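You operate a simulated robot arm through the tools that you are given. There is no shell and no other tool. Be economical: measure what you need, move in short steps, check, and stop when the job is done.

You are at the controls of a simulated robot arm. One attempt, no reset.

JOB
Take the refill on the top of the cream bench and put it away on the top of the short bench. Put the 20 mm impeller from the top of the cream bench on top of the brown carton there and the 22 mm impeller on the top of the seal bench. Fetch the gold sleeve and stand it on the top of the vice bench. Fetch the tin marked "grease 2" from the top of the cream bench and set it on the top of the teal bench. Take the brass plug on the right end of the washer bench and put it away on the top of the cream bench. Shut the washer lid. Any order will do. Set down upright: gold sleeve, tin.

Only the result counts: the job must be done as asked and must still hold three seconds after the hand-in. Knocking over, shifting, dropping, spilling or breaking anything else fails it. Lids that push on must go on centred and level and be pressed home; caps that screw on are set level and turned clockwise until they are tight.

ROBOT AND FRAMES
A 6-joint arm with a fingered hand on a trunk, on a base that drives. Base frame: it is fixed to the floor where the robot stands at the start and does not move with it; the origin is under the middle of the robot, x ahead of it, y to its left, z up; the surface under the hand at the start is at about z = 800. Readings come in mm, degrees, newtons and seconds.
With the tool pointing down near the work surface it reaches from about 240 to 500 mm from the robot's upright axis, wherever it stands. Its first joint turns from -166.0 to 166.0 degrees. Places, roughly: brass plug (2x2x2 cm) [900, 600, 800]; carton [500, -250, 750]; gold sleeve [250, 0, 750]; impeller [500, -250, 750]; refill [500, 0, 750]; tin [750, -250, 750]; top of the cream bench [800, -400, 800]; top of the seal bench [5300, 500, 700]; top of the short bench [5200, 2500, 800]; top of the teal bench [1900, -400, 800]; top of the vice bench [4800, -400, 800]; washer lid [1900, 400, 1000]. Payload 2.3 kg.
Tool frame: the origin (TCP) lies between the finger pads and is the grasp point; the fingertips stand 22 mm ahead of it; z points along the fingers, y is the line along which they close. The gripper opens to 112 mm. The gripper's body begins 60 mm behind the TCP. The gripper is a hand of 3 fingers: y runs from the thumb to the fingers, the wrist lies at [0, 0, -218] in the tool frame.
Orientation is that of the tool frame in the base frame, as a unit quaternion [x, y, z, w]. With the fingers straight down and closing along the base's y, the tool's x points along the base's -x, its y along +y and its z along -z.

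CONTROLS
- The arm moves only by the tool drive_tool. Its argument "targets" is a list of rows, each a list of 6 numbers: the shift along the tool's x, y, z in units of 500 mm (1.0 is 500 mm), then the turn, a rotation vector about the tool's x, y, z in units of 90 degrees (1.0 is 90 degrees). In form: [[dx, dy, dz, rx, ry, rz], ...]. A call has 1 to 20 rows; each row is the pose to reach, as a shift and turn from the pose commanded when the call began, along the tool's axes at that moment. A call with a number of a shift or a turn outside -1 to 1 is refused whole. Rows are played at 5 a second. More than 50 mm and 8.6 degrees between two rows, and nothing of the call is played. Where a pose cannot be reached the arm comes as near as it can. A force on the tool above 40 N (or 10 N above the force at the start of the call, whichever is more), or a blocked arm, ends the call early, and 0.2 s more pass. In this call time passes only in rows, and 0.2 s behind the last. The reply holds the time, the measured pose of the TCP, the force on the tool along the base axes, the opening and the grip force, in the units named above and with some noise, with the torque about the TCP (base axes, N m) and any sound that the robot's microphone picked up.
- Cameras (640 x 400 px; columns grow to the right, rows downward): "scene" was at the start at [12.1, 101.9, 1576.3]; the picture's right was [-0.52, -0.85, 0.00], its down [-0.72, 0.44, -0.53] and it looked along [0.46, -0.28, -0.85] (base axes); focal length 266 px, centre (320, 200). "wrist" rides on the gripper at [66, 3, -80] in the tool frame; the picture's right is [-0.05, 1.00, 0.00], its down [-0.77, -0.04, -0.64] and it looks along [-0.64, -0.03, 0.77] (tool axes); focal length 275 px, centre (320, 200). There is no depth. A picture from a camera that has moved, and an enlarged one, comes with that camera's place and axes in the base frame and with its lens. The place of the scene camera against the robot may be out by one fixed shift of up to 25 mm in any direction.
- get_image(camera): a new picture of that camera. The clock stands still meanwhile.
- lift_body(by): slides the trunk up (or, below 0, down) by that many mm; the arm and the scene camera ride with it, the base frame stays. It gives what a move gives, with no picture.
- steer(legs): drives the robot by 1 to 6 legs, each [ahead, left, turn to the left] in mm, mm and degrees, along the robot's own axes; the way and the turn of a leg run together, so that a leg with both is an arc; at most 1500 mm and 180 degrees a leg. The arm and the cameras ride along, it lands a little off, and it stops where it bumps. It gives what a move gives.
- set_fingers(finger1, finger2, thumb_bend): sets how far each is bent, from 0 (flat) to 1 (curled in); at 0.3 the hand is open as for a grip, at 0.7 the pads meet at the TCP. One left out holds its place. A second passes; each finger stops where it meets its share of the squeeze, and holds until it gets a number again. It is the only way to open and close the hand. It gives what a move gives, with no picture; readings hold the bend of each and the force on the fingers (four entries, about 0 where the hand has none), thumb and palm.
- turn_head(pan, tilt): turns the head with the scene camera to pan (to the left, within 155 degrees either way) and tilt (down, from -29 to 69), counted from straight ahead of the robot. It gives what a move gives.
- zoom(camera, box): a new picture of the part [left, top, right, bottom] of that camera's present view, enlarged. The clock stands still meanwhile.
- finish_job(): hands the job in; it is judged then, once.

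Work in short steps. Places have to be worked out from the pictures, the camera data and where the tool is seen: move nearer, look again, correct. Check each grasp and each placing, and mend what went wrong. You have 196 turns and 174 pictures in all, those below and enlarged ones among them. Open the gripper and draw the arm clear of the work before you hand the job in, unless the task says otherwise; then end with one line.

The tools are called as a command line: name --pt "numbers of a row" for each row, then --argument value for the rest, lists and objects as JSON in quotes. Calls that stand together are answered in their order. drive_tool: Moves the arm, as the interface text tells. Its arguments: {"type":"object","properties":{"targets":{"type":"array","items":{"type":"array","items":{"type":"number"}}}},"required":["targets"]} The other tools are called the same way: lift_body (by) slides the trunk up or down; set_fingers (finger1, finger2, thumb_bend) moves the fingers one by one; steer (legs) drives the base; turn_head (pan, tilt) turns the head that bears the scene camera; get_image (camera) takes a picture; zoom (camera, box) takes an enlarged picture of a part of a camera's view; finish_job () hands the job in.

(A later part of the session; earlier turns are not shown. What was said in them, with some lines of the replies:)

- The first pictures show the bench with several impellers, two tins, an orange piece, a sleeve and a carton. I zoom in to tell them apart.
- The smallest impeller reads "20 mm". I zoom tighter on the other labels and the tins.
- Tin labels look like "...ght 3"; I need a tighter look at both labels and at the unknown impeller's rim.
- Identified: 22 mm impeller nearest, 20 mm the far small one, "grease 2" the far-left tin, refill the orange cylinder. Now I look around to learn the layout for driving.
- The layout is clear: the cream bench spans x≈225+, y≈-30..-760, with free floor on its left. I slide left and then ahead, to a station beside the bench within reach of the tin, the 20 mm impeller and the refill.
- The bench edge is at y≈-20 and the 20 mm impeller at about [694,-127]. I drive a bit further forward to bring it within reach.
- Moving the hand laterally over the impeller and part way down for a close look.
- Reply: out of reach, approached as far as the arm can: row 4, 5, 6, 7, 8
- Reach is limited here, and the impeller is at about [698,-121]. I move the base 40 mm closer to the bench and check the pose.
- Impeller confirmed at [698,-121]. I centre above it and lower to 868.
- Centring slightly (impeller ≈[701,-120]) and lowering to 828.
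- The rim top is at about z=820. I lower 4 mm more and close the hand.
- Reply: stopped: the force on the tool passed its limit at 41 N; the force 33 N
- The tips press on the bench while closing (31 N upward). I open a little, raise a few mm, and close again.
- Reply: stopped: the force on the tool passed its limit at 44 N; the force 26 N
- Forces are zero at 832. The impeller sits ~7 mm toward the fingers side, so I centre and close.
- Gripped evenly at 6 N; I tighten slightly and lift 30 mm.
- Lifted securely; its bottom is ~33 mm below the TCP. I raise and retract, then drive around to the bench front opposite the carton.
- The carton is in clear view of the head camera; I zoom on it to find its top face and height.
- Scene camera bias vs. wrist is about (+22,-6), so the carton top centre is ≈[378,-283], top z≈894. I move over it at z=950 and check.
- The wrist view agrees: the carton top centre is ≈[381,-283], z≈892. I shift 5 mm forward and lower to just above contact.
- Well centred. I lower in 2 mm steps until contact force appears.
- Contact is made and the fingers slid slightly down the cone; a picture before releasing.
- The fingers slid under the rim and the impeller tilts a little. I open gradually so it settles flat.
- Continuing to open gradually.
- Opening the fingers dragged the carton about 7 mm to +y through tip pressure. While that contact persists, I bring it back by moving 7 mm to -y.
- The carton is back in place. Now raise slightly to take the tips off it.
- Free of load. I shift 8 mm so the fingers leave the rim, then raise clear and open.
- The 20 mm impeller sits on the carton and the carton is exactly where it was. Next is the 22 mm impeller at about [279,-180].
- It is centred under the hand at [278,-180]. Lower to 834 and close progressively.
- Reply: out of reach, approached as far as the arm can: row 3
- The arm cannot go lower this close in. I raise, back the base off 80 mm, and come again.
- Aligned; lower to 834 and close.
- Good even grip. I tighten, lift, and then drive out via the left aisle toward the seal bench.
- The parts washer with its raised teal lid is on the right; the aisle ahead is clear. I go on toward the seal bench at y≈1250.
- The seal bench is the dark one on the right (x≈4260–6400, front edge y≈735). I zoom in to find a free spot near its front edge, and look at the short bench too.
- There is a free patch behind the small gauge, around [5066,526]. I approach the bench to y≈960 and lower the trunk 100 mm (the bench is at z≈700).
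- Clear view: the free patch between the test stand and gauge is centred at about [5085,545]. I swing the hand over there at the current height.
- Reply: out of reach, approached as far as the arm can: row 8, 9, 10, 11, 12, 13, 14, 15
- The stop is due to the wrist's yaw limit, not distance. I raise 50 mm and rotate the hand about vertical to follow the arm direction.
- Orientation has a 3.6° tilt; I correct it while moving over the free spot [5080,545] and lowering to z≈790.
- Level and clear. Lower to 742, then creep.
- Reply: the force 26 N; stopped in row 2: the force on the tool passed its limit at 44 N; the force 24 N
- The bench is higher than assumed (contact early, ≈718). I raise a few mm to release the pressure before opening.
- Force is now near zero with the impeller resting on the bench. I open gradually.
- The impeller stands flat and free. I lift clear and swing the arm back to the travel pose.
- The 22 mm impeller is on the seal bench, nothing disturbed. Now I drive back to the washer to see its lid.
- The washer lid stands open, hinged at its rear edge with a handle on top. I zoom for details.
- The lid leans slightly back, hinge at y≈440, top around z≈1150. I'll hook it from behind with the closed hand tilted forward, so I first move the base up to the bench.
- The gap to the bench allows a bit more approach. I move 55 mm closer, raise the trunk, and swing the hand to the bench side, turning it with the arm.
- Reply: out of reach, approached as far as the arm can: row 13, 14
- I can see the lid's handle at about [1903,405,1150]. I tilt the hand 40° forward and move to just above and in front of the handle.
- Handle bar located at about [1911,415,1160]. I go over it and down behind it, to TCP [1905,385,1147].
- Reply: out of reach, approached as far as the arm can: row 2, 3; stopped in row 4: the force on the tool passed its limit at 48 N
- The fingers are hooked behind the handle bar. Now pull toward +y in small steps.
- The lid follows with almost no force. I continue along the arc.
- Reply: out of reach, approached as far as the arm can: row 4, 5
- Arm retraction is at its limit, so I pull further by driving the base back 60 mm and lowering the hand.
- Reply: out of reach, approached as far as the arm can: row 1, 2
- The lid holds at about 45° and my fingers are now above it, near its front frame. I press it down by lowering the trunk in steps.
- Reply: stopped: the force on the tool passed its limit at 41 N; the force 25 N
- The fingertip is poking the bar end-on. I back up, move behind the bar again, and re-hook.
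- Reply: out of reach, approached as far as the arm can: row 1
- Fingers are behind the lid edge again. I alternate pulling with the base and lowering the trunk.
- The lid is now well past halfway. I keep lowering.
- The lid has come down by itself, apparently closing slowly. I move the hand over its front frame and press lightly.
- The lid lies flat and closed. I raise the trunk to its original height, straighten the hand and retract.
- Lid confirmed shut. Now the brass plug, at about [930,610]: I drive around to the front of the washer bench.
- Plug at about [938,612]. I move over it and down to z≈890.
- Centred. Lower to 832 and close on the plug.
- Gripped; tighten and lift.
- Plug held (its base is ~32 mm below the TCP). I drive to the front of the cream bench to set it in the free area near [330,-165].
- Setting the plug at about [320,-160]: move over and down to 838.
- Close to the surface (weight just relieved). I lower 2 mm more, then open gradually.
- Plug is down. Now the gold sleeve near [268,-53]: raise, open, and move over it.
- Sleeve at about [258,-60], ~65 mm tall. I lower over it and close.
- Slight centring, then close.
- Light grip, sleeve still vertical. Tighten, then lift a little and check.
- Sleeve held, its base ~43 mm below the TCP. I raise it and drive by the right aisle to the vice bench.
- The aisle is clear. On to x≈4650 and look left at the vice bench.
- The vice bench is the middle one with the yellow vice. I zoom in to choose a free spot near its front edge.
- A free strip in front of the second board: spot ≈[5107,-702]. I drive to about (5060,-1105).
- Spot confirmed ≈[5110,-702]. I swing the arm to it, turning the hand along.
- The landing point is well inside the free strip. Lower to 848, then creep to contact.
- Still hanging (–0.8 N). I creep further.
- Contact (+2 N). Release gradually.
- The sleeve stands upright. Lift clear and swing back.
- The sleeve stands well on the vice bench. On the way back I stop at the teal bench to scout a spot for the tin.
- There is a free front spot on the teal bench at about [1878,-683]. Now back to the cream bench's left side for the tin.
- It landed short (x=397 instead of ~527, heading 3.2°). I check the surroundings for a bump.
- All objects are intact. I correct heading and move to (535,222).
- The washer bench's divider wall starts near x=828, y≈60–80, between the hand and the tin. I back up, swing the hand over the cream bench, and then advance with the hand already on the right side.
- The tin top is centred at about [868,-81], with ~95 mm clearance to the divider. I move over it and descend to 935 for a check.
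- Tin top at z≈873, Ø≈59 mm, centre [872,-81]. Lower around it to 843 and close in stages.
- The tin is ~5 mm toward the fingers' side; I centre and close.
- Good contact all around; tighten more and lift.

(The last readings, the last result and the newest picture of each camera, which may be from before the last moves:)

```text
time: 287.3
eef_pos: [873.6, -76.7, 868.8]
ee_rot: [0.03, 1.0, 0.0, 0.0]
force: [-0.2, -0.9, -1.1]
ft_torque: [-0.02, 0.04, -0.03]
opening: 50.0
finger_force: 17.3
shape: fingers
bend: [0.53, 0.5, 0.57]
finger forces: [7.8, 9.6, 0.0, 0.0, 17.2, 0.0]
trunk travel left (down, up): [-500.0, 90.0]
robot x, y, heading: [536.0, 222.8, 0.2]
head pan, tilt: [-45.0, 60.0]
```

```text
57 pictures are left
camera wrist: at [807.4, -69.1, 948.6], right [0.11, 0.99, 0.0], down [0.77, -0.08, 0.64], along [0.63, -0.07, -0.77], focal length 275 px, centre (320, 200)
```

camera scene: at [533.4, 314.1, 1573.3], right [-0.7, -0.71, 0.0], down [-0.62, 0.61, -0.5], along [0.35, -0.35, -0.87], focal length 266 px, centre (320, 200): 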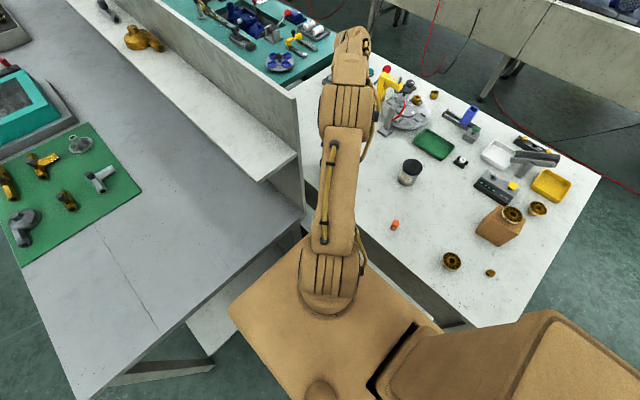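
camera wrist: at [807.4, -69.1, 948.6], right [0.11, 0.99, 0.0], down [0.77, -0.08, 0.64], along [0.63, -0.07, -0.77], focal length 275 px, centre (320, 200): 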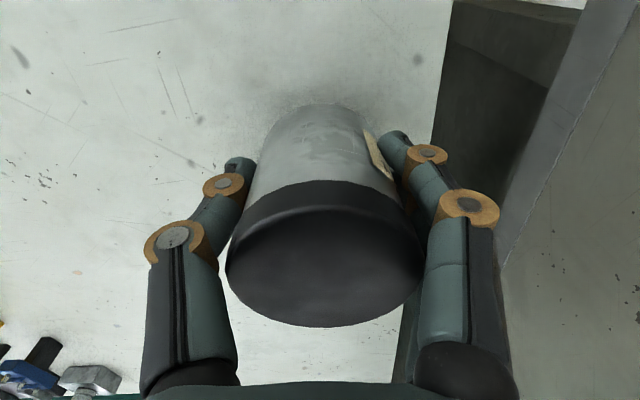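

Tin is lifted and steady. Raise fully, then back out along the bench and go around to the right aisle.

drive_tool --pt "0 0 -0.09 0 0 0" --pt "0 0 -0.18 0 0 0" --pt "0 0 -0.27 0 0 0" --pt "0 0 -0.36 0 0 0"

steer --legs '[[-720, 0, 0]]'

drive_tool --pt "0 0.085 0 0 0 0" --pt "0 0.17 0 0 0 0" --pt "0 0.255 0 0 0 0" --pt "0 0.34 0 0 0 0" --pt "0.02 0.425 0 0 0 0" --pt "0.04 0.51 0 0 0 0" --pt "0.05 0.6 0 0 0 0"

steer --legs '[[0, -1000, 0], [0, -550, 0]]'

```text
time: 288.3
eef_pos: [872.7, -76.4, 1049.0]
ee_rot: [0.031, 1.0, 0.0, 0.0]
force: [-0.6, 0.0, -2.3]
ft_torque: [0.02, 0.04, 0.0]
opening: 49.8
finger_force: 17.2
shape: fingers
bend: [0.54, 0.5, 0.58]
finger forces: [8.1, 9.5, 0.0, 0.0, 17.0, 0.1]
trunk travel left (down, up): [-500.0, 90.0]
robot x, y, heading: [531.4, 227.2, -0.1]
head pan, tilt: [-45.0, 60.0]
```

```text
time: 292.1
eef_pos: [174.9, -78.9, 1048.6]
ee_rot: [0.04, 0.999, 0.0, 0.0]
force: [-0.3, -0.2, -2.7]
ft_torque: [-0.01, 0.01, 0.04]
opening: 49.4
finger_force: 17.3
shape: fingers
bend: [0.54, 0.5, 0.58]
finger forces: [8.1, 9.6, 0.0, 0.1, 17.1, 0.0]
trunk travel left (down, up): [-500.0, 90.0]
robot x, y, heading: [-159.7, 226.9, -1.1]
head pan, tilt: [-45.0, 60.0]
```

```text
time: 293.7
eef_pos: [171.3, 225.3, 1046.5]
ee_rot: [0.039, 0.999, 0.0, 0.0]
force: [0.2, 0.5, -2.8]
ft_torque: [0.0, 0.07, 0.01]
opening: 49.0
finger_force: 17.1
shape: fingers
bend: [0.54, 0.5, 0.58]
finger forces: [7.9, 9.9, 0.0, 0.0, 16.9, 0.0]
trunk travel left (down, up): [-500.0, 90.0]
robot x, y, heading: [-162.1, 228.8, -0.8]
head pan, tilt: [-45.0, 60.0]
```

```text
time: 301.7
eef_pos: [174.7, -1335.3, 1047.2]
ee_rot: [0.032, 0.999, 0.0, 0.0]
force: [-0.1, -0.3, -2.4]
ft_torque: [-0.04, -0.01, 0.04]
opening: 49.2
finger_force: 17.4
shape: fingers
bend: [0.54, 0.5, 0.58]
finger forces: [7.8, 9.9, 0.1, 0.1, 16.9, 0.0]
trunk travel left (down, up): [-500.0, 90.0]
robot x, y, heading: [-155.2, -1339.6, 0.2]
head pan, tilt: [-45.0, 60.0]
```

Now up the right aisle to the teal bench.

steer --legs '[[1000, 0, 0], [1000, 0, 0], [0, 245, 0]]'

turn_head --pan 85 --tilt 55

get_image --camera "scene"

```text
time: 313.0
eef_pos: [2155.3, -1064.7, 1046.3]
ee_rot: [0.023, 1.0, 0.0, -0.001]
force: [0.2, 0.9, -1.7]
ft_torque: [-0.01, 0.03, -0.03]
opening: 49.0
finger_force: 17.6
shape: fingers
bend: [0.54, 0.5, 0.58]
finger forces: [8.0, 9.9, 0.0, 0.0, 16.9, 0.0]
trunk travel left (down, up): [-500.0, 90.0]
robot x, y, heading: [1826.2, -1073.6, 1.4]
head pan, tilt: [-45.0, 60.0]
```

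```text
time: 315.1
eef_pos: [2157.0, -1063.8, 1046.8]
ee_rot: [0.023, 1.0, 0.0, 0.0]
force: [-1.0, 0.9, -2.8]
ft_torque: [-0.01, 0.01, -0.01]
opening: 49.1
finger_force: 17.5
shape: fingers
bend: [0.54, 0.5, 0.58]
finger forces: [7.9, 9.8, 0.0, 0.0, 17.0, 0.1]
trunk travel left (down, up): [-500.0, 90.0]
robot x, y, heading: [1824.3, -1073.9, 1.1]
head pan, tilt: [85.0, 55.0]
```

```text
56 pictures are left
camera scene: at [1778.6, -865.1, 1579.4], right [1.0, -0.07, 0.0], down [-0.06, -0.82, -0.57], along [0.04, 0.57, -0.82], focal length 266 px, centre (320, 200)
```

scene: 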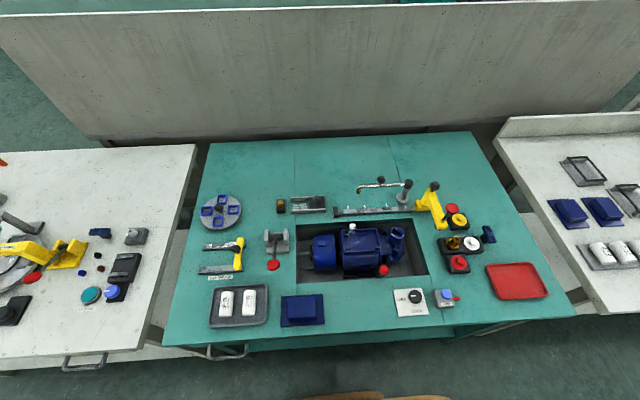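

Spot confirmed ≈[1878,-680] between the blue block and the card. Swing the tin over it.

drive_tool --pt "0.0537 0.0675 0 0 0 -0.078" --pt "0.107 0.135 0 0 0 -0.156" --pt "0.161 0.202 0 0 0 -0.234" --pt "0.215 0.27 0 0 0 -0.312" --pt "0.269 0.337 0 0 0 -0.39" --pt "0.322 0.405 0 0 0 -0.468" --pt "0.376 0.472 0 0 0 -0.546" --pt "0.43 0.54 0 0 0 -0.624" --pt "0.483 0.607 0 0 0 -0.702" --pt "0.537 0.675 0 0 0 -0.78" --pt "0.591 0.742 0 0 0 -0.858" --pt "0.591 0.742 0.09 0 0 -0.858" --pt "0.591 0.742 0.18 0 0 -0.858" --pt "0.591 0.742 0.26 0 0 -0.858"

get_image --camera "wrist"

get_image --camera "scene"

```text
time: 318.1
eef_pos: [1878.5, -682.9, 916.5]
ee_rot: [-0.607, 0.795, -0.001, 0.0]
force: [0.0, 0.4, -2.1]
ft_torque: [0.01, -0.05, 0.01]
opening: 48.2
finger_force: 17.2
shape: fingers
bend: [0.54, 0.5, 0.58]
finger forces: [7.6, 10.0, 0.0, 0.0, 16.7, 0.0]
trunk travel left (down, up): [-500.0, 90.0]
robot x, y, heading: [1822.1, -1070.9, 1.1]
head pan, tilt: [85.0, 55.0]
```

```text
55 pictures are left
camera wrist: at [1856.8, -745.7, 997.2], right [-0.95, 0.31, 0.0], down [0.24, 0.73, 0.64], along [0.2, 0.6, -0.77], focal length 275 px, centre (320, 200)
```

wrist: 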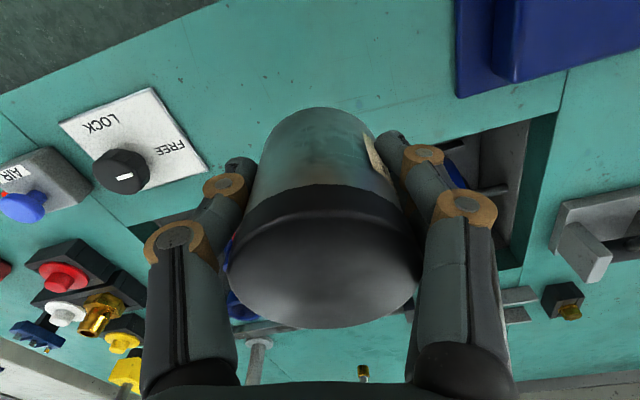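

```text
54 pictures are left
camera scene: at [1778.4, -864.4, 1579.3], right [1.0, -0.07, 0.0], down [-0.05, -0.82, -0.57], along [0.04, 0.57, -0.82], focal length 266 px, centre (320, 200)
```

scene: 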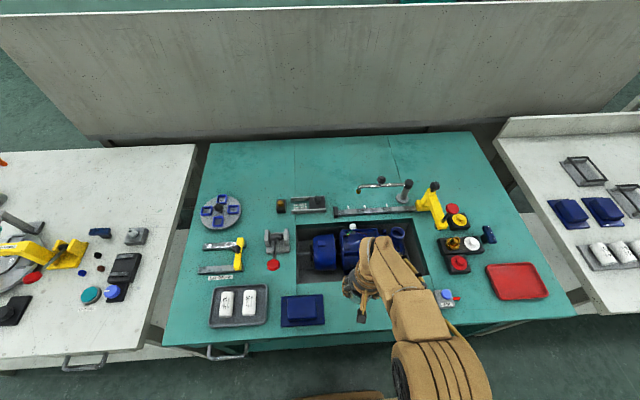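

The landing point is centred between the well and the front edge. Lower to 848, then creep.

drive_tool --pt "0 0 0.07 0 0 0" --pt "0 0 0.136 0 0 0"

drive_tool --pt "0 0 0.003 0 0 0" --pt "0 0 0.007 0 0 0"

```text
time: 318.7
eef_pos: [1878.6, -682.5, 848.2]
ee_rot: [-0.607, 0.795, 0.0, 0.0]
force: [-0.3, 0.0, -2.7]
ft_torque: [-0.02, -0.02, 0.03]
opening: 48.4
finger_force: 16.5
shape: fingers
bend: [0.54, 0.5, 0.58]
finger forces: [7.6, 10.0, 0.1, 0.1, 16.7, 0.1]
trunk travel left (down, up): [-500.0, 90.0]
robot x, y, heading: [1820.3, -1072.5, 1.2]
head pan, tilt: [85.0, 55.0]
```

```text
time: 319.3
eef_pos: [1877.9, -681.9, 843.9]
ee_rot: [-0.606, 0.795, 0.0, 0.0]
force: [-0.2, 0.0, -1.9]
ft_torque: [-0.03, 0.02, 0.0]
opening: 48.3
finger_force: 17.3
shape: fingers
bend: [0.54, 0.5, 0.58]
finger forces: [7.6, 10.1, 0.0, 0.0, 16.7, 0.0]
trunk travel left (down, up): [-500.0, 90.0]
robot x, y, heading: [1826.3, -1071.8, 1.2]
head pan, tilt: [85.0, 55.0]
```

Still hanging; creep 2 mm at a time.

drive_tool --pt "0 0 0.004 0 0 0"

drive_tool --pt "0 0 0.003 0 0 0"

```text
time: 319.7
eef_pos: [1878.7, -682.6, 844.9]
ee_rot: [-0.607, 0.794, 0.001, 0.0]
force: [0.2, -0.8, -1.3]
ft_torque: [-0.01, 0.04, -0.02]
opening: 48.2
finger_force: 16.8
shape: fingers
bend: [0.54, 0.5, 0.58]
finger forces: [7.7, 9.7, 0.0, 0.0, 16.9, 0.0]
trunk travel left (down, up): [-500.0, 90.0]
robot x, y, heading: [1825.1, -1075.5, 1.1]
head pan, tilt: [85.0, 55.0]
```

```text
time: 320.1
eef_pos: [1877.0, -682.7, 842.5]
ee_rot: [-0.607, 0.794, 0.001, 0.0]
force: [0.3, -0.8, 6.2]
ft_torque: [0.03, 0.19, 0.04]
opening: 48.1
finger_force: 17.8
shape: fingers
bend: [0.54, 0.5, 0.58]
finger forces: [8.5, 9.5, 0.0, 0.0, 17.5, 0.0]
trunk travel left (down, up): [-500.0, 90.0]
robot x, y, heading: [1827.0, -1072.4, 1.2]
head pan, tilt: [85.0, 55.0]
```

Contact (6 N). Release in two stages.

set_fingers --finger1 0.49 --finger2 0.46 --thumb_bend 0.5

set_fingers --finger1 0.36 --finger2 0.36 --thumb_bend 0.36

get_image --camera "wrist"

```text
time: 321.1
eef_pos: [1877.9, -680.9, 841.8]
ee_rot: [-0.606, 0.795, 0.0, 0.0]
force: [-1.1, -0.5, 1.3]
ft_torque: [0.01, -0.02, 0.01]
opening: 56.1
finger_force: 0.6
shape: fingers
bend: [0.49, 0.46, 0.5]
finger forces: [0.0, 1.0, 0.1, 0.0, 0.0, 0.1]
trunk travel left (down, up): [-500.0, 90.0]
robot x, y, heading: [1821.3, -1070.9, 1.2]
head pan, tilt: [85.0, 55.0]
```

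```text
time: 322.1
eef_pos: [1878.6, -681.4, 842.4]
ee_rot: [-0.606, 0.795, 0.0, 0.0]
force: [0.0, 0.2, -1.0]
ft_torque: [0.03, -0.02, -0.03]
opening: 94.5
finger_force: 0.0
shape: fingers
bend: [0.36, 0.36, 0.36]
finger forces: [0.1, 0.0, 0.0, 0.0, 0.1, 0.0]
trunk travel left (down, up): [-500.0, 90.0]
robot x, y, heading: [1826.4, -1077.0, 1.2]
head pan, tilt: [85.0, 55.0]
```

```text
53 pictures are left
camera wrist: at [1857.6, -744.5, 922.7], right [-0.95, 0.31, 0.0], down [0.24, 0.73, 0.64], along [0.2, 0.6, -0.77], focal length 275 px, centre (320, 200)
```

wrist: 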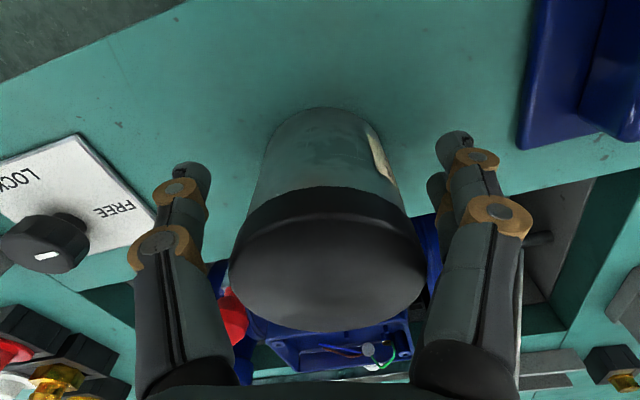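

Tin stands free. Lift clear and swing back.

drive_tool --pt "0 0 -0.09 0 0 0" --pt "0 0 -0.18 0 0 0" --pt "0 0 -0.27 0 0 0" --pt "0 0 -0.36 0 0 0" --pt "0 0 -0.41 0 0 0"

drive_tool --pt "0.054 -0.067 0 0 0 0.078" --pt "0.108 -0.135 0 0 0 0.156" --pt "0.162 -0.202 0 0 0 0.234" --pt "0.216 -0.269 0 0 0 0.312" --pt "0.27 -0.336 0 0 0 0.39" --pt "0.323 -0.404 0 0 0 0.468" --pt "0.377 -0.471 0 0 0 0.546" --pt "0.431 -0.538 0 0 0 0.624" --pt "0.485 -0.605 0 0 0 0.702" --pt "0.539 -0.673 0 0 0 0.78" --pt "0.593 -0.74 0 0 0 0.858"

get_image --camera "scene"

```text
time: 323.3
eef_pos: [1879.3, -682.8, 1046.5]
ee_rot: [-0.606, 0.796, 0.0, 0.0]
force: [0.2, -0.1, 0.6]
ft_torque: [0.03, 0.03, -0.02]
opening: 94.6
finger_force: 0.0
shape: fingers
bend: [0.36, 0.36, 0.36]
finger forces: [0.0, 0.0, 0.0, 0.0, 0.1, 0.1]
trunk travel left (down, up): [-500.0, 90.0]
robot x, y, heading: [1823.0, -1071.8, 1.3]
head pan, tilt: [85.0, 55.0]
```

```text
time: 325.7
eef_pos: [2155.9, -1064.2, 1044.8]
ee_rot: [0.023, 1.0, 0.0, -0.001]
force: [0.7, -0.1, -0.2]
ft_torque: [0.02, 0.03, 0.03]
opening: 95.1
finger_force: 0.1
shape: fingers
bend: [0.36, 0.36, 0.36]
finger forces: [0.0, 0.0, 0.0, 0.1, 0.0, 0.0]
trunk travel left (down, up): [-500.0, 90.0]
robot x, y, heading: [1825.0, -1071.3, 1.2]
head pan, tilt: [85.0, 55.0]
```

```text
52 pictures are left
camera scene: at [1779.1, -865.9, 1579.5], right [1.0, -0.07, 0.0], down [-0.06, -0.82, -0.57], along [0.04, 0.57, -0.82], focal length 266 px, centre (320, 200)
```

scene: 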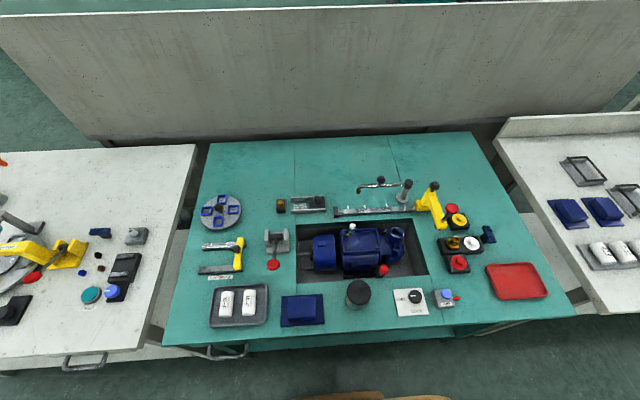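

The tin is in place on the teal bench. Last item: the refill. Back around to the cream bench's left side.

steer --legs '[[0, -260, -1.2], [-1000, 0, 0], [-1000, 0, 0]]'

steer --legs '[[0, 1000, 0], [0, 565, 0], [490, 0, 0]]'

get_image --camera "wrist"

```text
time: 337.2
eef_pos: [143.2, -1318.0, 1046.3]
ee_rot: [0.027, 1.0, 0.0, 0.0]
force: [0.8, 0.6, 0.0]
ft_torque: [0.03, 0.0, -0.01]
opening: 94.7
finger_force: 0.1
shape: fingers
bend: [0.36, 0.36, 0.36]
finger forces: [0.0, 0.1, 0.0, 0.0, 0.0, 0.1]
trunk travel left (down, up): [-500.0, 90.0]
robot x, y, heading: [-187.1, -1324.4, 0.6]
head pan, tilt: [85.0, 55.0]
```

```text
time: 347.6
eef_pos: [603.8, 229.3, 1045.6]
ee_rot: [0.034, 0.999, 0.0, 0.0]
force: [0.6, -0.2, 0.0]
ft_torque: [-0.01, 0.0, 0.0]
opening: 94.5
finger_force: 0.1
shape: fingers
bend: [0.36, 0.36, 0.36]
finger forces: [0.1, 0.1, 0.0, 0.0, 0.0, 0.0]
trunk travel left (down, up): [-500.0, 90.0]
robot x, y, heading: [268.3, 225.3, -0.1]
head pan, tilt: [85.0, 55.0]
```

```text
51 pictures are left
camera wrist: at [539.0, 236.2, 1125.5], right [0.11, 0.99, 0.0], down [0.77, -0.09, 0.64], along [0.63, -0.07, -0.77], focal length 275 px, centre (320, 200)
```

wrist: 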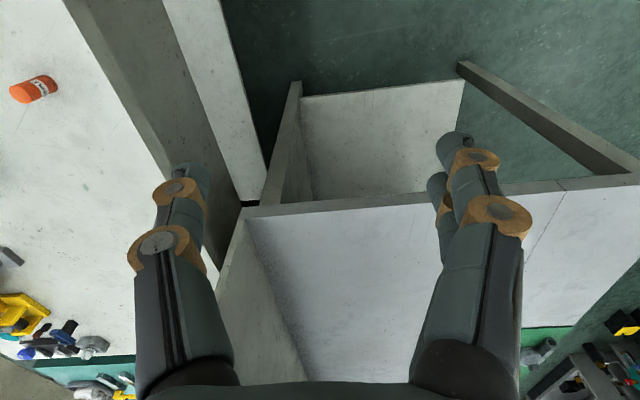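

Move 60 mm ahead and swing the hand over the refill at [598,-83].

steer --legs '[[60, 0, 0]]'

drive_tool --pt "0.011 -0.079 0 0 0 0" --pt "0.022 -0.158 0 0 0 0" --pt "0.033 -0.237 0 0 0 0" --pt "0.044 -0.315 0 0 0 0" --pt "0.056 -0.394 0 0 0 0" --pt "0.067 -0.473 0 0 0 0" --pt "0.078 -0.552 0 0 0 0" --pt "0.089 -0.631 0 0 0 0" --pt "0.089 -0.631 0.08 0 0 0" --pt "0.089 -0.631 0.16 0 0 0" --pt "0.089 -0.631 0.22 0 0 0"

set_fingers --finger1 0.46 --finger2 0.46 --thumb_bend 0.46

get_image --camera "wrist"

```text
time: 348.6
eef_pos: [667.0, 227.5, 1045.3]
ee_rot: [0.034, 0.999, 0.0, 0.0]
force: [0.0, 0.0, -0.4]
ft_torque: [-0.03, 0.03, 0.03]
opening: 94.7
finger_force: 0.2
shape: fingers
bend: [0.36, 0.36, 0.36]
finger forces: [0.0, 0.0, 0.0, 0.0, 0.0, 0.0]
trunk travel left (down, up): [-500.0, 90.0]
robot x, y, heading: [336.2, 226.3, -0.1]
head pan, tilt: [85.0, 55.0]
```

```text
time: 351.0
eef_pos: [595.9, -83.3, 934.6]
ee_rot: [0.034, 0.999, 0.0, 0.001]
force: [-0.5, -0.4, 0.8]
ft_torque: [-0.01, -0.02, 0.02]
opening: 94.7
finger_force: 0.0
shape: fingers
bend: [0.36, 0.36, 0.36]
finger forces: [0.0, 0.1, 0.0, 0.1, 0.0, 0.1]
trunk travel left (down, up): [-500.0, 90.0]
robot x, y, heading: [330.8, 226.4, 0.1]
head pan, tilt: [85.0, 55.0]
```

```text
time: 352.0
eef_pos: [596.7, -82.2, 934.3]
ee_rot: [0.034, 0.999, 0.001, 0.0]
force: [0.9, 0.0, -0.4]
ft_torque: [-0.01, -0.04, 0.01]
opening: 66.8
finger_force: 0.0
shape: fingers
bend: [0.46, 0.46, 0.46]
finger forces: [0.1, 0.0, 0.0, 0.1, 0.0, 0.0]
trunk travel left (down, up): [-500.0, 90.0]
robot x, y, heading: [334.5, 226.2, -0.1]
head pan, tilt: [85.0, 55.0]
```

```text
50 pictures are left
camera wrist: at [530.8, -75.8, 1015.5], right [0.11, 0.99, 0.0], down [0.77, -0.09, 0.64], along [0.63, -0.07, -0.77], focal length 275 px, centre (320, 200)
```

wrist: 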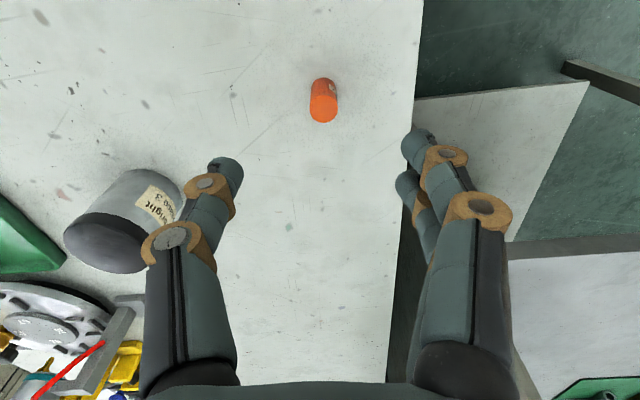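

Refill at [597,-80], ~40 mm tall, Ø≈18. Lower to 834 and close.

drive_tool --pt "0 0.004 0.08 0 0 0" --pt "0 0.004 0.15 0 0 0" --pt "0 0.004 0.2 0 0 0"

set_fingers --finger1 0.6 --finger2 0.6 --thumb_bend 0.6

get_image --camera "wrist"

```text
time: 352.8
eef_pos: [599.0, -80.0, 834.4]
ee_rot: [0.034, 0.999, 0.0, 0.0]
force: [0.1, 0.0, 0.0]
ft_torque: [0.0, 0.01, 0.01]
opening: 67.0
finger_force: 0.0
shape: fingers
bend: [0.46, 0.46, 0.46]
finger forces: [0.1, 0.1, 0.1, 0.1, 0.0, 0.1]
trunk travel left (down, up): [-500.0, 90.0]
robot x, y, heading: [332.0, 226.6, -0.3]
head pan, tilt: [85.0, 55.0]
```

```text
time: 353.8
eef_pos: [600.3, -79.0, 836.5]
ee_rot: [0.034, 0.999, -0.001, 0.0]
force: [-0.6, -0.4, 0.1]
ft_torque: [0.0, 0.01, -0.02]
opening: 27.7
finger_force: 0.2
shape: fingers
bend: [0.6, 0.6, 0.6]
finger forces: [0.0, 0.0, 0.0, 0.1, 0.0, 0.1]
trunk travel left (down, up): [-500.0, 90.0]
robot x, y, heading: [335.1, 222.0, -0.4]
head pan, tilt: [85.0, 55.0]
```

```text
49 pictures are left
camera wrist: at [533.7, -72.1, 916.7], right [0.11, 0.99, 0.0], down [0.77, -0.09, 0.64], along [0.63, -0.07, -0.77], focal length 275 px, centre (320, 200)
```

wrist: 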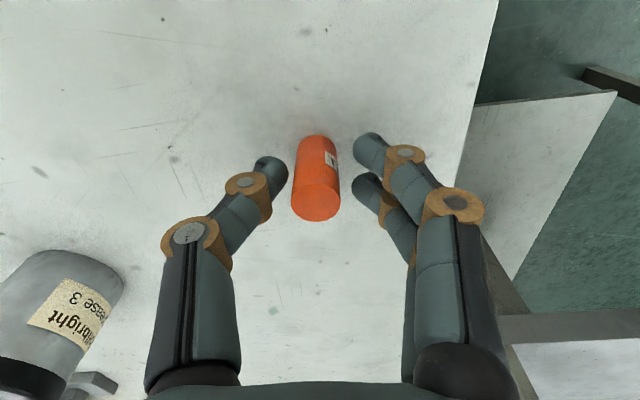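

Centred between the fingers; close to grip.

set_fingers --finger1 0.7 --finger2 0.7 --thumb_bend 0.7

set_fingers --finger1 0.76 --finger2 0.76 --thumb_bend 0.76

drive_tool --pt "0 0 -0.03 0 0 0" --pt "0 0 -0.06 0 0 0"

get_image --camera "wrist"

```text
time: 354.8
eef_pos: [599.6, -79.4, 835.5]
ee_rot: [0.034, 0.999, -0.001, 0.0]
force: [0.0, 0.4, -0.4]
ft_torque: [-0.02, -0.03, -0.01]
opening: 11.8
finger_force: 4.8
shape: fingers
bend: [0.66, 0.66, 0.68]
finger forces: [2.3, 2.4, 0.0, 0.0, 4.5, 0.0]
trunk travel left (down, up): [-500.0, 90.0]
robot x, y, heading: [334.4, 226.1, -0.2]
head pan, tilt: [85.0, 55.0]
```

```text
time: 355.8
eef_pos: [600.0, -79.0, 835.0]
ee_rot: [0.034, 0.999, 0.0, 0.001]
force: [0.0, 0.7, -0.8]
ft_torque: [0.03, 0.0, 0.02]
opening: 10.1
finger_force: 13.6
shape: fingers
bend: [0.72, 0.72, 0.68]
finger forces: [6.9, 7.0, 0.0, 0.0, 13.2, 0.0]
trunk travel left (down, up): [-500.0, 90.0]
robot x, y, heading: [334.6, 227.0, -0.2]
head pan, tilt: [85.0, 55.0]
```

```text
time: 356.4
eef_pos: [600.9, -80.1, 864.9]
ee_rot: [0.034, 0.999, 0.0, 0.0]
force: [-0.1, -0.6, -0.5]
ft_torque: [0.0, 0.0, 0.01]
opening: 10.1
finger_force: 13.4
shape: fingers
bend: [0.73, 0.72, 0.68]
finger forces: [7.0, 7.4, 0.0, 0.1, 13.1, 0.1]
trunk travel left (down, up): [-500.0, 90.0]
robot x, y, heading: [333.8, 226.3, -0.1]
head pan, tilt: [85.0, 55.0]
```

```text
48 pictures are left
camera wrist: at [535.2, -72.9, 946.8], right [0.11, 0.99, 0.0], down [0.77, -0.09, 0.64], along [0.63, -0.07, -0.77], focal length 275 px, centre (320, 200)
```

wrist: 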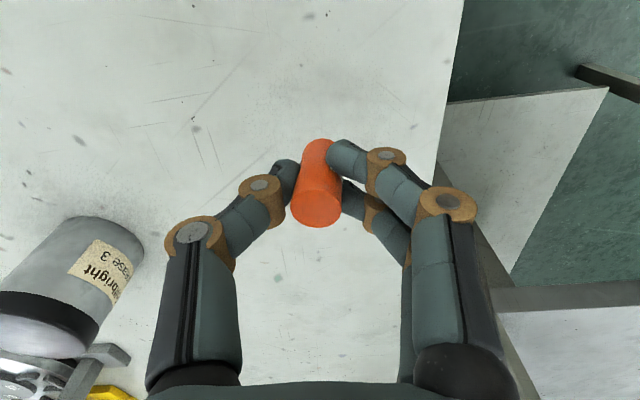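

Refill held. Raise, retract and drive by the left aisle to the short bench.

drive_tool --pt "0 0 -0.09 0 0 0" --pt "0 0 -0.18 0 0 0" --pt "0 0 -0.27 0 0 0" --pt "0 0 -0.36 0 0 0" --pt "-0.01 0.09 -0.36 0 0 0" --pt "-0.02 0.18 -0.36 0 0 0" --pt "-0.04 0.27 -0.36 0 0 0" --pt "-0.06 0.36 -0.36 0 0 0" --pt "-0.08 0.45 -0.36 0 0 0" --pt "-0.09 0.54 -0.36 0 0 0" --pt "-0.09 0.62 -0.36 0 0 0"

steer --legs '[[0, 1030, 0], [1200, 0, 0], [1200, 0, 0], [1200, 0, 0], [1100, 0, 0]]'

turn_head --pan 80 --tilt 30

get_image --camera "scene"

```text
time: 358.8
eef_pos: [667.9, 224.7, 1045.9]
ee_rot: [0.035, 0.999, -0.001, 0.0]
force: [0.6, 0.9, -0.4]
ft_torque: [0.0, -0.01, 0.04]
opening: 9.5
finger_force: 14.3
shape: fingers
bend: [0.73, 0.73, 0.68]
finger forces: [7.3, 7.9, 0.1, 0.0, 13.1, 0.0]
trunk travel left (down, up): [-500.0, 90.0]
robot x, y, heading: [332.8, 223.4, -0.0]
head pan, tilt: [85.0, 55.0]
```

```text
time: 386.5
eef_pos: [5341.6, 1117.5, 1043.3]
ee_rot: [0.055, 0.998, 0.0, 0.0]
force: [0.2, -0.9, -0.1]
ft_torque: [-0.06, -0.02, 0.03]
opening: 9.8
finger_force: 14.3
shape: fingers
bend: [0.73, 0.73, 0.68]
finger forces: [7.3, 8.0, 0.0, 0.0, 13.0, 0.0]
trunk travel left (down, up): [-500.0, 90.0]
robot x, y, heading: [5008.5, 1132.6, -2.4]
head pan, tilt: [85.0, 55.0]
```

```text
time: 387.4
eef_pos: [5341.7, 1117.6, 1044.2]
ee_rot: [0.055, 0.998, 0.001, 0.0]
force: [0.8, -0.2, 0.5]
ft_torque: [-0.01, -0.01, 0.0]
opening: 9.9
finger_force: 14.3
shape: fingers
bend: [0.73, 0.73, 0.68]
finger forces: [7.2, 7.9, 0.1, 0.1, 12.9, 0.0]
trunk travel left (down, up): [-500.0, 90.0]
robot x, y, heading: [5010.4, 1135.8, -2.6]
head pan, tilt: [80.0, 30.0]
```

```text
47 pictures are left
camera scene: at [4987.3, 1361.2, 1615.3], right [0.98, -0.22, 0.0], down [-0.11, -0.49, -0.87], along [0.19, 0.84, -0.5], focal length 266 px, centre (320, 200)
```

scene: 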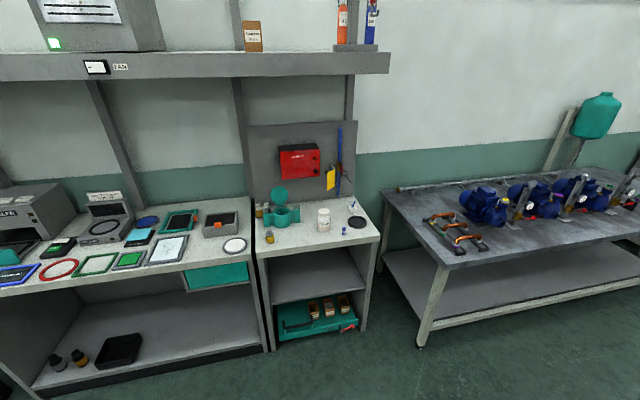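

The short bench is the small one in the middle. I approach it and look from above.

steer --legs '[[0, 600, 2.5], [70, 200, 0]]'

turn_head --pan 85 --tilt 50

get_image --camera "scene"

```text
time: 392.1
eef_pos: [5415.9, 1946.5, 1044.9]
ee_rot: [0.023, 1.0, 0.0, 0.0]
force: [0.7, -0.3, -0.1]
ft_torque: [0.01, -0.01, 0.0]
opening: 9.4
finger_force: 13.9
shape: fingers
bend: [0.73, 0.73, 0.68]
finger forces: [7.4, 8.0, 0.0, 0.0, 12.9, 0.1]
trunk travel left (down, up): [-500.0, 90.0]
robot x, y, heading: [5083.3, 1943.9, 0.9]
head pan, tilt: [80.0, 30.0]
```

```text
time: 392.9
eef_pos: [5415.7, 1948.6, 1043.3]
ee_rot: [0.023, 1.0, 0.0, 0.0]
force: [0.3, -0.1, -0.3]
ft_torque: [0.0, -0.02, -0.01]
opening: 9.9
finger_force: 14.2
shape: fingers
bend: [0.73, 0.73, 0.68]
finger forces: [7.3, 8.0, 0.0, 0.0, 13.0, 0.0]
trunk travel left (down, up): [-500.0, 90.0]
robot x, y, heading: [5077.8, 1940.3, 1.1]
head pan, tilt: [85.0, 50.0]
```

```text
46 pictures are left
camera scene: at [5037.5, 2154.6, 1585.9], right [1.0, -0.07, 0.0], down [-0.05, -0.76, -0.64], along [0.04, 0.64, -0.77], focal length 266 px, centre (320, 200)
```

scene: 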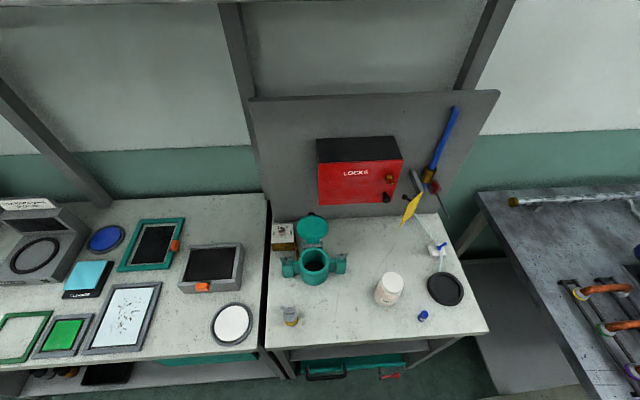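

Free spot at about [5101,2390], between the small cup and the white cup. I move 45 mm closer and swing the refill over.

steer --legs '[[0, 47, -1]]'

drive_tool --pt "0.0555 0.063 0 0 0 -0.072" --pt "0.111 0.126 0 0 0 -0.144" --pt "0.1665 0.189 0 0 0 -0.216" --pt "0.222 0.252 0 0 0 -0.288" --pt "0.2775 0.315 0 0 0 -0.36" --pt "0.333 0.378 0 0 0 -0.432" --pt "0.3885 0.441 0 0 0 -0.504" --pt "0.444 0.504 0 0 0 -0.576" --pt "0.4995 0.567 0 0 0 -0.648" --pt "0.555 0.63 0 0 0 -0.72" --pt "0.61 0.693 0 0 0 -0.792" --pt "0.666 0.756 0 0 0 -0.865" --pt "0.666 0.756 0.09 0 0 -0.865" --pt "0.666 0.756 0.18 0 0 -0.865"

get_image --camera "wrist"

get_image --camera "scene"

```text
time: 393.8
eef_pos: [5415.5, 1988.7, 1044.5]
ee_rot: [0.031, 1.0, -0.001, 0.0]
force: [0.4, 0.1, -0.5]
ft_torque: [-0.04, 0.0, -0.04]
opening: 9.5
finger_force: 14.0
shape: fingers
bend: [0.73, 0.73, 0.68]
finger forces: [7.2, 8.1, 0.0, 0.1, 13.0, 0.0]
trunk travel left (down, up): [-500.0, 90.0]
robot x, y, heading: [5083.6, 1983.9, 0.1]
head pan, tilt: [85.0, 50.0]
```

```text
time: 396.8
eef_pos: [5106.3, 2388.2, 952.1]
ee_rot: [-0.604, 0.797, 0.0, 0.0]
force: [0.2, 0.3, 1.3]
ft_torque: [0.0, 0.0, 0.01]
opening: 9.4
finger_force: 14.5
shape: fingers
bend: [0.73, 0.73, 0.68]
finger forces: [7.3, 8.6, 0.0, 0.0, 12.5, 0.1]
trunk travel left (down, up): [-500.0, 90.0]
robot x, y, heading: [5080.3, 1986.5, -0.1]
head pan, tilt: [85.0, 50.0]
```

```text
45 pictures are left
camera wrist: at [5084.9, 2326.0, 1032.4], right [-0.95, 0.32, 0.0], down [0.24, 0.73, 0.64], along [0.2, 0.6, -0.77], focal length 275 px, centre (320, 200)
```

wrist: 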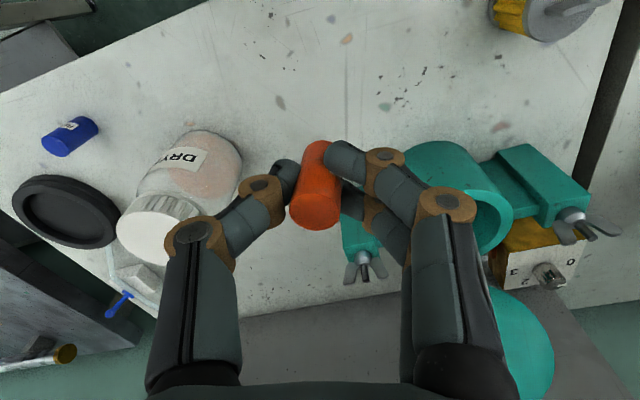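

```text
44 pictures are left
camera scene: at [5040.4, 2203.2, 1585.7], right [1.0, -0.09, 0.0], down [-0.06, -0.76, -0.64], along [0.05, 0.64, -0.77], focal length 266 px, centre (320, 200)
```

scene: 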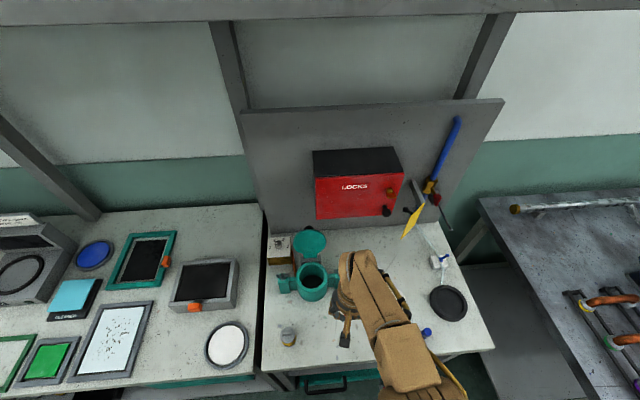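

Landing point is clear. Lower to 841 then creep.

drive_tool --pt "0 0 0.08 0 0 0" --pt "0 0 0.16 0 0 0" --pt "0 0 0.222 0 0 0"

drive_tool --pt "0 0 0.004 0 0 0" --pt "0 0 0.009 0 0 0"

get_image --camera "wrist"

```text
time: 397.6
eef_pos: [5108.3, 2387.7, 845.1]
ee_rot: [-0.603, 0.797, -0.001, 0.001]
force: [-0.5, 0.6, 0.5]
ft_torque: [0.02, 0.0, 0.01]
opening: 9.3
finger_force: 14.1
shape: fingers
bend: [0.73, 0.73, 0.68]
finger forces: [7.3, 8.7, 0.0, 0.0, 12.4, 0.1]
trunk travel left (down, up): [-500.0, 90.0]
robot x, y, heading: [5079.7, 1985.6, 0.0]
head pan, tilt: [85.0, 50.0]
```

```text
time: 398.2
eef_pos: [5105.6, 2388.6, 840.2]
ee_rot: [-0.604, 0.797, 0.0, 0.0]
force: [-0.1, 0.3, 0.1]
ft_torque: [-0.01, -0.01, 0.01]
opening: 9.5
finger_force: 14.4
shape: fingers
bend: [0.73, 0.73, 0.68]
finger forces: [7.4, 8.9, 0.0, 0.0, 12.5, 0.0]
trunk travel left (down, up): [-500.0, 90.0]
robot x, y, heading: [5082.1, 1985.0, 0.0]
head pan, tilt: [85.0, 50.0]
```

```text
43 pictures are left
camera wrist: at [5085.6, 2324.9, 920.9], right [-0.95, 0.32, 0.0], down [0.24, 0.73, 0.64], along [0.2, 0.6, -0.77], focal length 275 px, centre (320, 200)
```

wrist: 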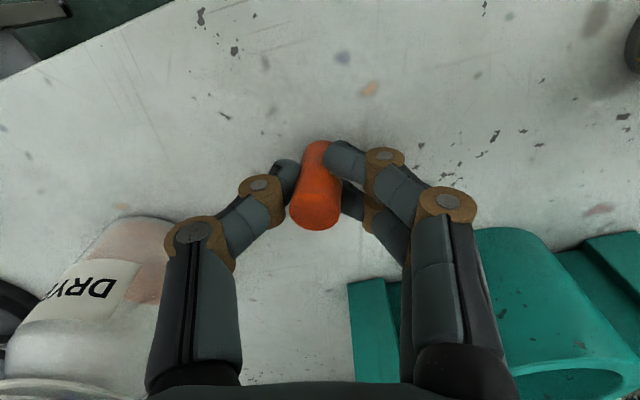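

Not yet in contact; continue creeping.

drive_tool --pt "0 0 0.004 0 0 0" --pt "0 0 0.007 0 0 0"

drive_tool --pt "0 0 0.004 0 0 0"

```text
time: 398.8
eef_pos: [5106.7, 2388.1, 836.2]
ee_rot: [-0.604, 0.797, 0.0, -0.001]
force: [0.1, -0.2, -1.0]
ft_torque: [-0.02, -0.01, 0.02]
opening: 9.3
finger_force: 14.2
shape: fingers
bend: [0.73, 0.73, 0.68]
finger forces: [7.5, 8.9, 0.0, 0.0, 12.5, 0.1]
trunk travel left (down, up): [-500.0, 90.0]
robot x, y, heading: [5082.6, 1985.6, 0.3]
head pan, tilt: [85.0, 50.0]
```

```text
time: 399.2
eef_pos: [5107.2, 2386.3, 833.9]
ee_rot: [-0.604, 0.797, -0.001, 0.0]
force: [0.3, 0.5, -0.5]
ft_torque: [0.0, -0.03, 0.0]
opening: 9.1
finger_force: 14.5
shape: fingers
bend: [0.73, 0.73, 0.68]
finger forces: [7.6, 8.8, 0.0, 0.0, 12.5, 0.1]
trunk travel left (down, up): [-500.0, 90.0]
robot x, y, heading: [5083.3, 1988.7, -0.1]
head pan, tilt: [85.0, 50.0]
```

drive_tool --pt "0 0 0.004 0 0 0"

get_image --camera "wrist"

```text
time: 399.6
eef_pos: [5106.4, 2387.7, 833.4]
ee_rot: [-0.604, 0.797, 0.001, -0.001]
force: [-0.8, 0.4, -0.1]
ft_torque: [0.01, -0.01, -0.01]
opening: 9.7
finger_force: 14.3
shape: fingers
bend: [0.73, 0.73, 0.68]
finger forces: [7.5, 8.8, 0.0, 0.0, 12.4, 0.0]
trunk travel left (down, up): [-500.0, 90.0]
robot x, y, heading: [5082.3, 1991.2, 0.3]
head pan, tilt: [85.0, 50.0]
```

```text
42 pictures are left
camera wrist: at [5084.9, 2324.8, 913.7], right [-0.95, 0.32, 0.0], down [0.24, 0.73, 0.64], along [0.2, 0.6, -0.77], focal length 275 px, centre (320, 200)
```

wrist: 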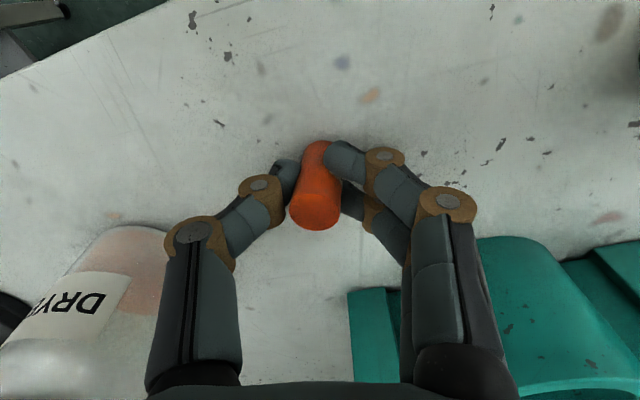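

Continue the creep in small steps, watching for a clear positive force.

drive_tool --pt "0 0 0.004 0 0 0"

drive_tool --pt "0 0 0.004 0 0 0"

```text
time: 400.0
eef_pos: [5104.5, 2387.7, 831.4]
ee_rot: [-0.604, 0.797, 0.0, 0.0]
force: [-0.7, 1.2, 9.0]
ft_torque: [0.01, -0.08, 0.01]
opening: 8.8
finger_force: 16.9
shape: fingers
bend: [0.73, 0.73, 0.68]
finger forces: [9.0, 10.2, 0.1, 0.0, 13.9, 0.0]
trunk travel left (down, up): [-500.0, 90.0]
robot x, y, heading: [5079.9, 1988.3, 0.1]
head pan, tilt: [85.0, 50.0]
```

```text
time: 400.4
eef_pos: [5104.9, 2386.6, 829.6]
ee_rot: [-0.604, 0.797, 0.002, 0.001]
force: [-1.1, 4.1, 19.7]
ft_torque: [0.06, -0.05, 0.02]
opening: 8.4
finger_force: 19.4
shape: fingers
bend: [0.74, 0.74, 0.69]
finger forces: [10.0, 12.6, 0.0, 0.1, 16.3, 0.0]
trunk travel left (down, up): [-500.0, 90.0]
robot x, y, heading: [5080.5, 1987.7, -0.1]
head pan, tilt: [85.0, 50.0]
```

Firm contact; back off 3 mm to relieve, then open gradually.

drive_tool --pt "0 0 -0.005 0 0 0"

set_fingers --finger1 0.62 --finger2 0.62 --thumb_bend 0.62

set_fingers --finger1 0.5 --finger2 0.5 --thumb_bend 0.5

get_image --camera "wrist"

```text
time: 400.8
eef_pos: [5104.3, 2386.2, 830.3]
ee_rot: [-0.604, 0.797, 0.0, 0.0]
force: [-0.6, 0.1, 9.8]
ft_torque: [-0.01, -0.05, 0.01]
opening: 8.9
finger_force: 18.1
shape: fingers
bend: [0.74, 0.73, 0.69]
finger forces: [9.9, 10.6, 0.1, 0.0, 15.0, 0.1]
trunk travel left (down, up): [-500.0, 90.0]
robot x, y, heading: [5082.1, 1987.7, -0.1]
head pan, tilt: [85.0, 50.0]
```

```text
time: 401.8
eef_pos: [5105.7, 2387.5, 829.9]
ee_rot: [-0.603, 0.797, 0.001, 0.001]
force: [-0.7, 0.3, 0.1]
ft_torque: [-0.01, -0.02, 0.0]
opening: 21.3
finger_force: 0.1
shape: fingers
bend: [0.62, 0.62, 0.62]
finger forces: [0.0, 0.0, 0.0, 0.1, 0.0, 0.0]
trunk travel left (down, up): [-500.0, 90.0]
robot x, y, heading: [5082.3, 1989.7, 0.3]
head pan, tilt: [85.0, 50.0]
```

```text
time: 402.8
eef_pos: [5105.1, 2387.8, 830.4]
ee_rot: [-0.603, 0.797, 0.0, 0.001]
force: [-0.1, 0.6, -0.2]
ft_torque: [-0.02, -0.02, 0.05]
opening: 54.4
finger_force: 0.1
shape: fingers
bend: [0.5, 0.5, 0.5]
finger forces: [0.1, 0.1, 0.0, 0.0, 0.0, 0.0]
trunk travel left (down, up): [-500.0, 90.0]
robot x, y, heading: [5075.6, 1981.7, 0.1]
head pan, tilt: [85.0, 50.0]
```

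```text
41 pictures are left
camera wrist: at [5084.3, 2325.1, 911.3], right [-0.95, 0.32, 0.0], down [0.24, 0.73, 0.64], along [0.2, 0.6, -0.77], focal length 275 px, centre (320, 200)
```

wrist: 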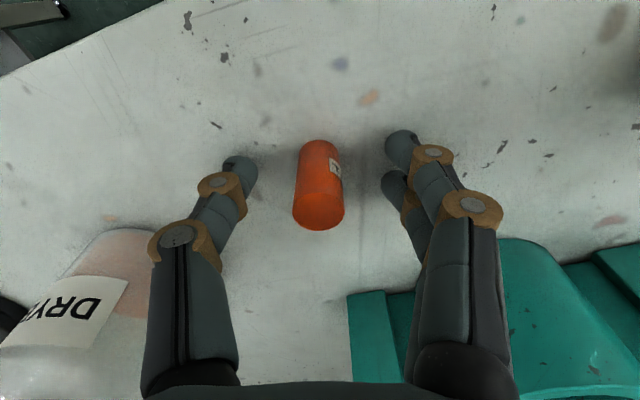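

The refill stands on its own. Lift clear and swing the arm back.

drive_tool --pt "0 0 -0.09 0 0 0" --pt "0 0 -0.18 0 0 0" --pt "0 0 -0.27 0 0 0" --pt "0 0 -0.36 0 0 0" --pt "0 0 -0.43 0 0 0"

drive_tool --pt "0.05 -0.068 0 0 0 0.072" --pt "0.1 -0.135 0 0 0 0.144" --pt "0.15 -0.203 0 0 0 0.216" --pt "0.2 -0.271 0 0 0 0.288" --pt "0.25 -0.338 0 0 0 0.36" --pt "0.3 -0.406 0 0 0 0.432" --pt "0.35 -0.474 0 0 0 0.504" --pt "0.4 -0.541 0 0 0 0.576" --pt "0.45 -0.609 0 0 0 0.648" --pt "0.5 -0.677 0 0 0 0.72" --pt "0.55 -0.744 0 0 0 0.792" --pt "0.599 -0.812 0 0 0 0.865"

get_image --camera "scene"

```text
time: 404.0
eef_pos: [5106.8, 2387.3, 1046.1]
ee_rot: [-0.604, 0.797, 0.0, -0.001]
force: [-0.2, 0.5, -1.3]
ft_torque: [-0.02, 0.0, -0.01]
opening: 54.7
finger_force: 0.0
shape: fingers
bend: [0.5, 0.5, 0.5]
finger forces: [0.0, 0.1, 0.1, 0.0, 0.1, 0.0]
trunk travel left (down, up): [-500.0, 90.0]
robot x, y, heading: [5083.6, 1991.1, 0.6]
head pan, tilt: [85.0, 50.0]
```

```text
time: 406.6
eef_pos: [5415.3, 1987.6, 1043.9]
ee_rot: [0.032, 0.999, 0.001, 0.001]
force: [-0.2, -0.1, -0.1]
ft_torque: [0.0, -0.02, 0.0]
opening: 54.8
finger_force: 0.0
shape: fingers
bend: [0.5, 0.5, 0.5]
finger forces: [0.0, 0.0, 0.0, 0.0, 0.0, 0.0]
trunk travel left (down, up): [-500.0, 90.0]
robot x, y, heading: [5082.5, 1988.8, 0.0]
head pan, tilt: [85.0, 50.0]
```

```text
40 pictures are left
camera scene: at [5041.6, 2201.4, 1586.0], right [1.0, -0.09, 0.0], down [-0.07, -0.76, -0.64], along [0.05, 0.64, -0.77], focal length 266 px, centre (320, 200)
```

scene: 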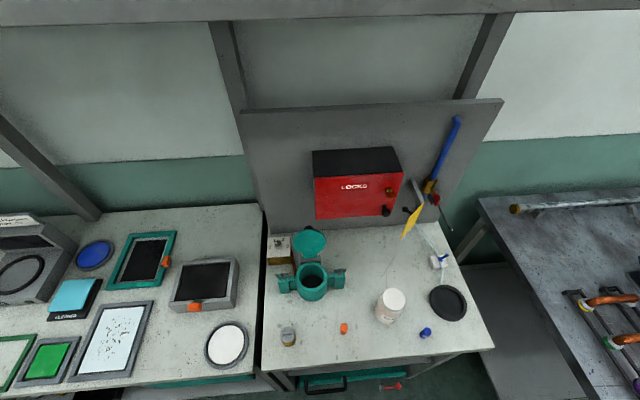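

Refill is on the short bench and all other tasks were confirmed. I open the hand and back away from the bench.

set_fingers --finger1 0.3 --finger2 0.3 --thumb_bend 0.3

steer --legs '[[0, -400, 0]]'

```text
time: 407.6
eef_pos: [5415.2, 1989.7, 1044.2]
ee_rot: [0.031, 1.0, 0.0, 0.0]
force: [0.1, -0.9, -0.6]
ft_torque: [-0.04, 0.0, 0.02]
opening: 111.1
finger_force: 0.1
shape: fingers
bend: [0.3, 0.3, 0.3]
finger forces: [0.0, 0.0, 0.0, 0.1, 0.0, 0.0]
trunk travel left (down, up): [-500.0, 90.0]
robot x, y, heading: [5082.9, 1987.2, 0.3]
head pan, tilt: [85.0, 50.0]
```

```text
time: 410.1
eef_pos: [5418.1, 1592.7, 1043.8]
ee_rot: [0.028, 1.0, -0.001, 0.0]
force: [0.4, -0.2, 0.1]
ft_torque: [-0.03, -0.01, 0.01]
opening: 111.2
finger_force: 0.0
shape: fingers
bend: [0.3, 0.3, 0.3]
finger forces: [0.1, 0.0, 0.0, 0.1, 0.0, 0.0]
trunk travel left (down, up): [-500.0, 90.0]
robot x, y, heading: [5084.1, 1586.3, 0.5]
head pan, tilt: [85.0, 50.0]
```

The arm is clear, the hand is open and all items are placed. Handing in.

finish_job

```text
The job is handed in.
```

All seven parts of the job are done and handed in; each item was seen in place on its bench and the washer lid lies shut. While I was releasing the 20 mm impeller, the brown carton slid about 7 mm; I moved it back, and the head camera showed it where it started.
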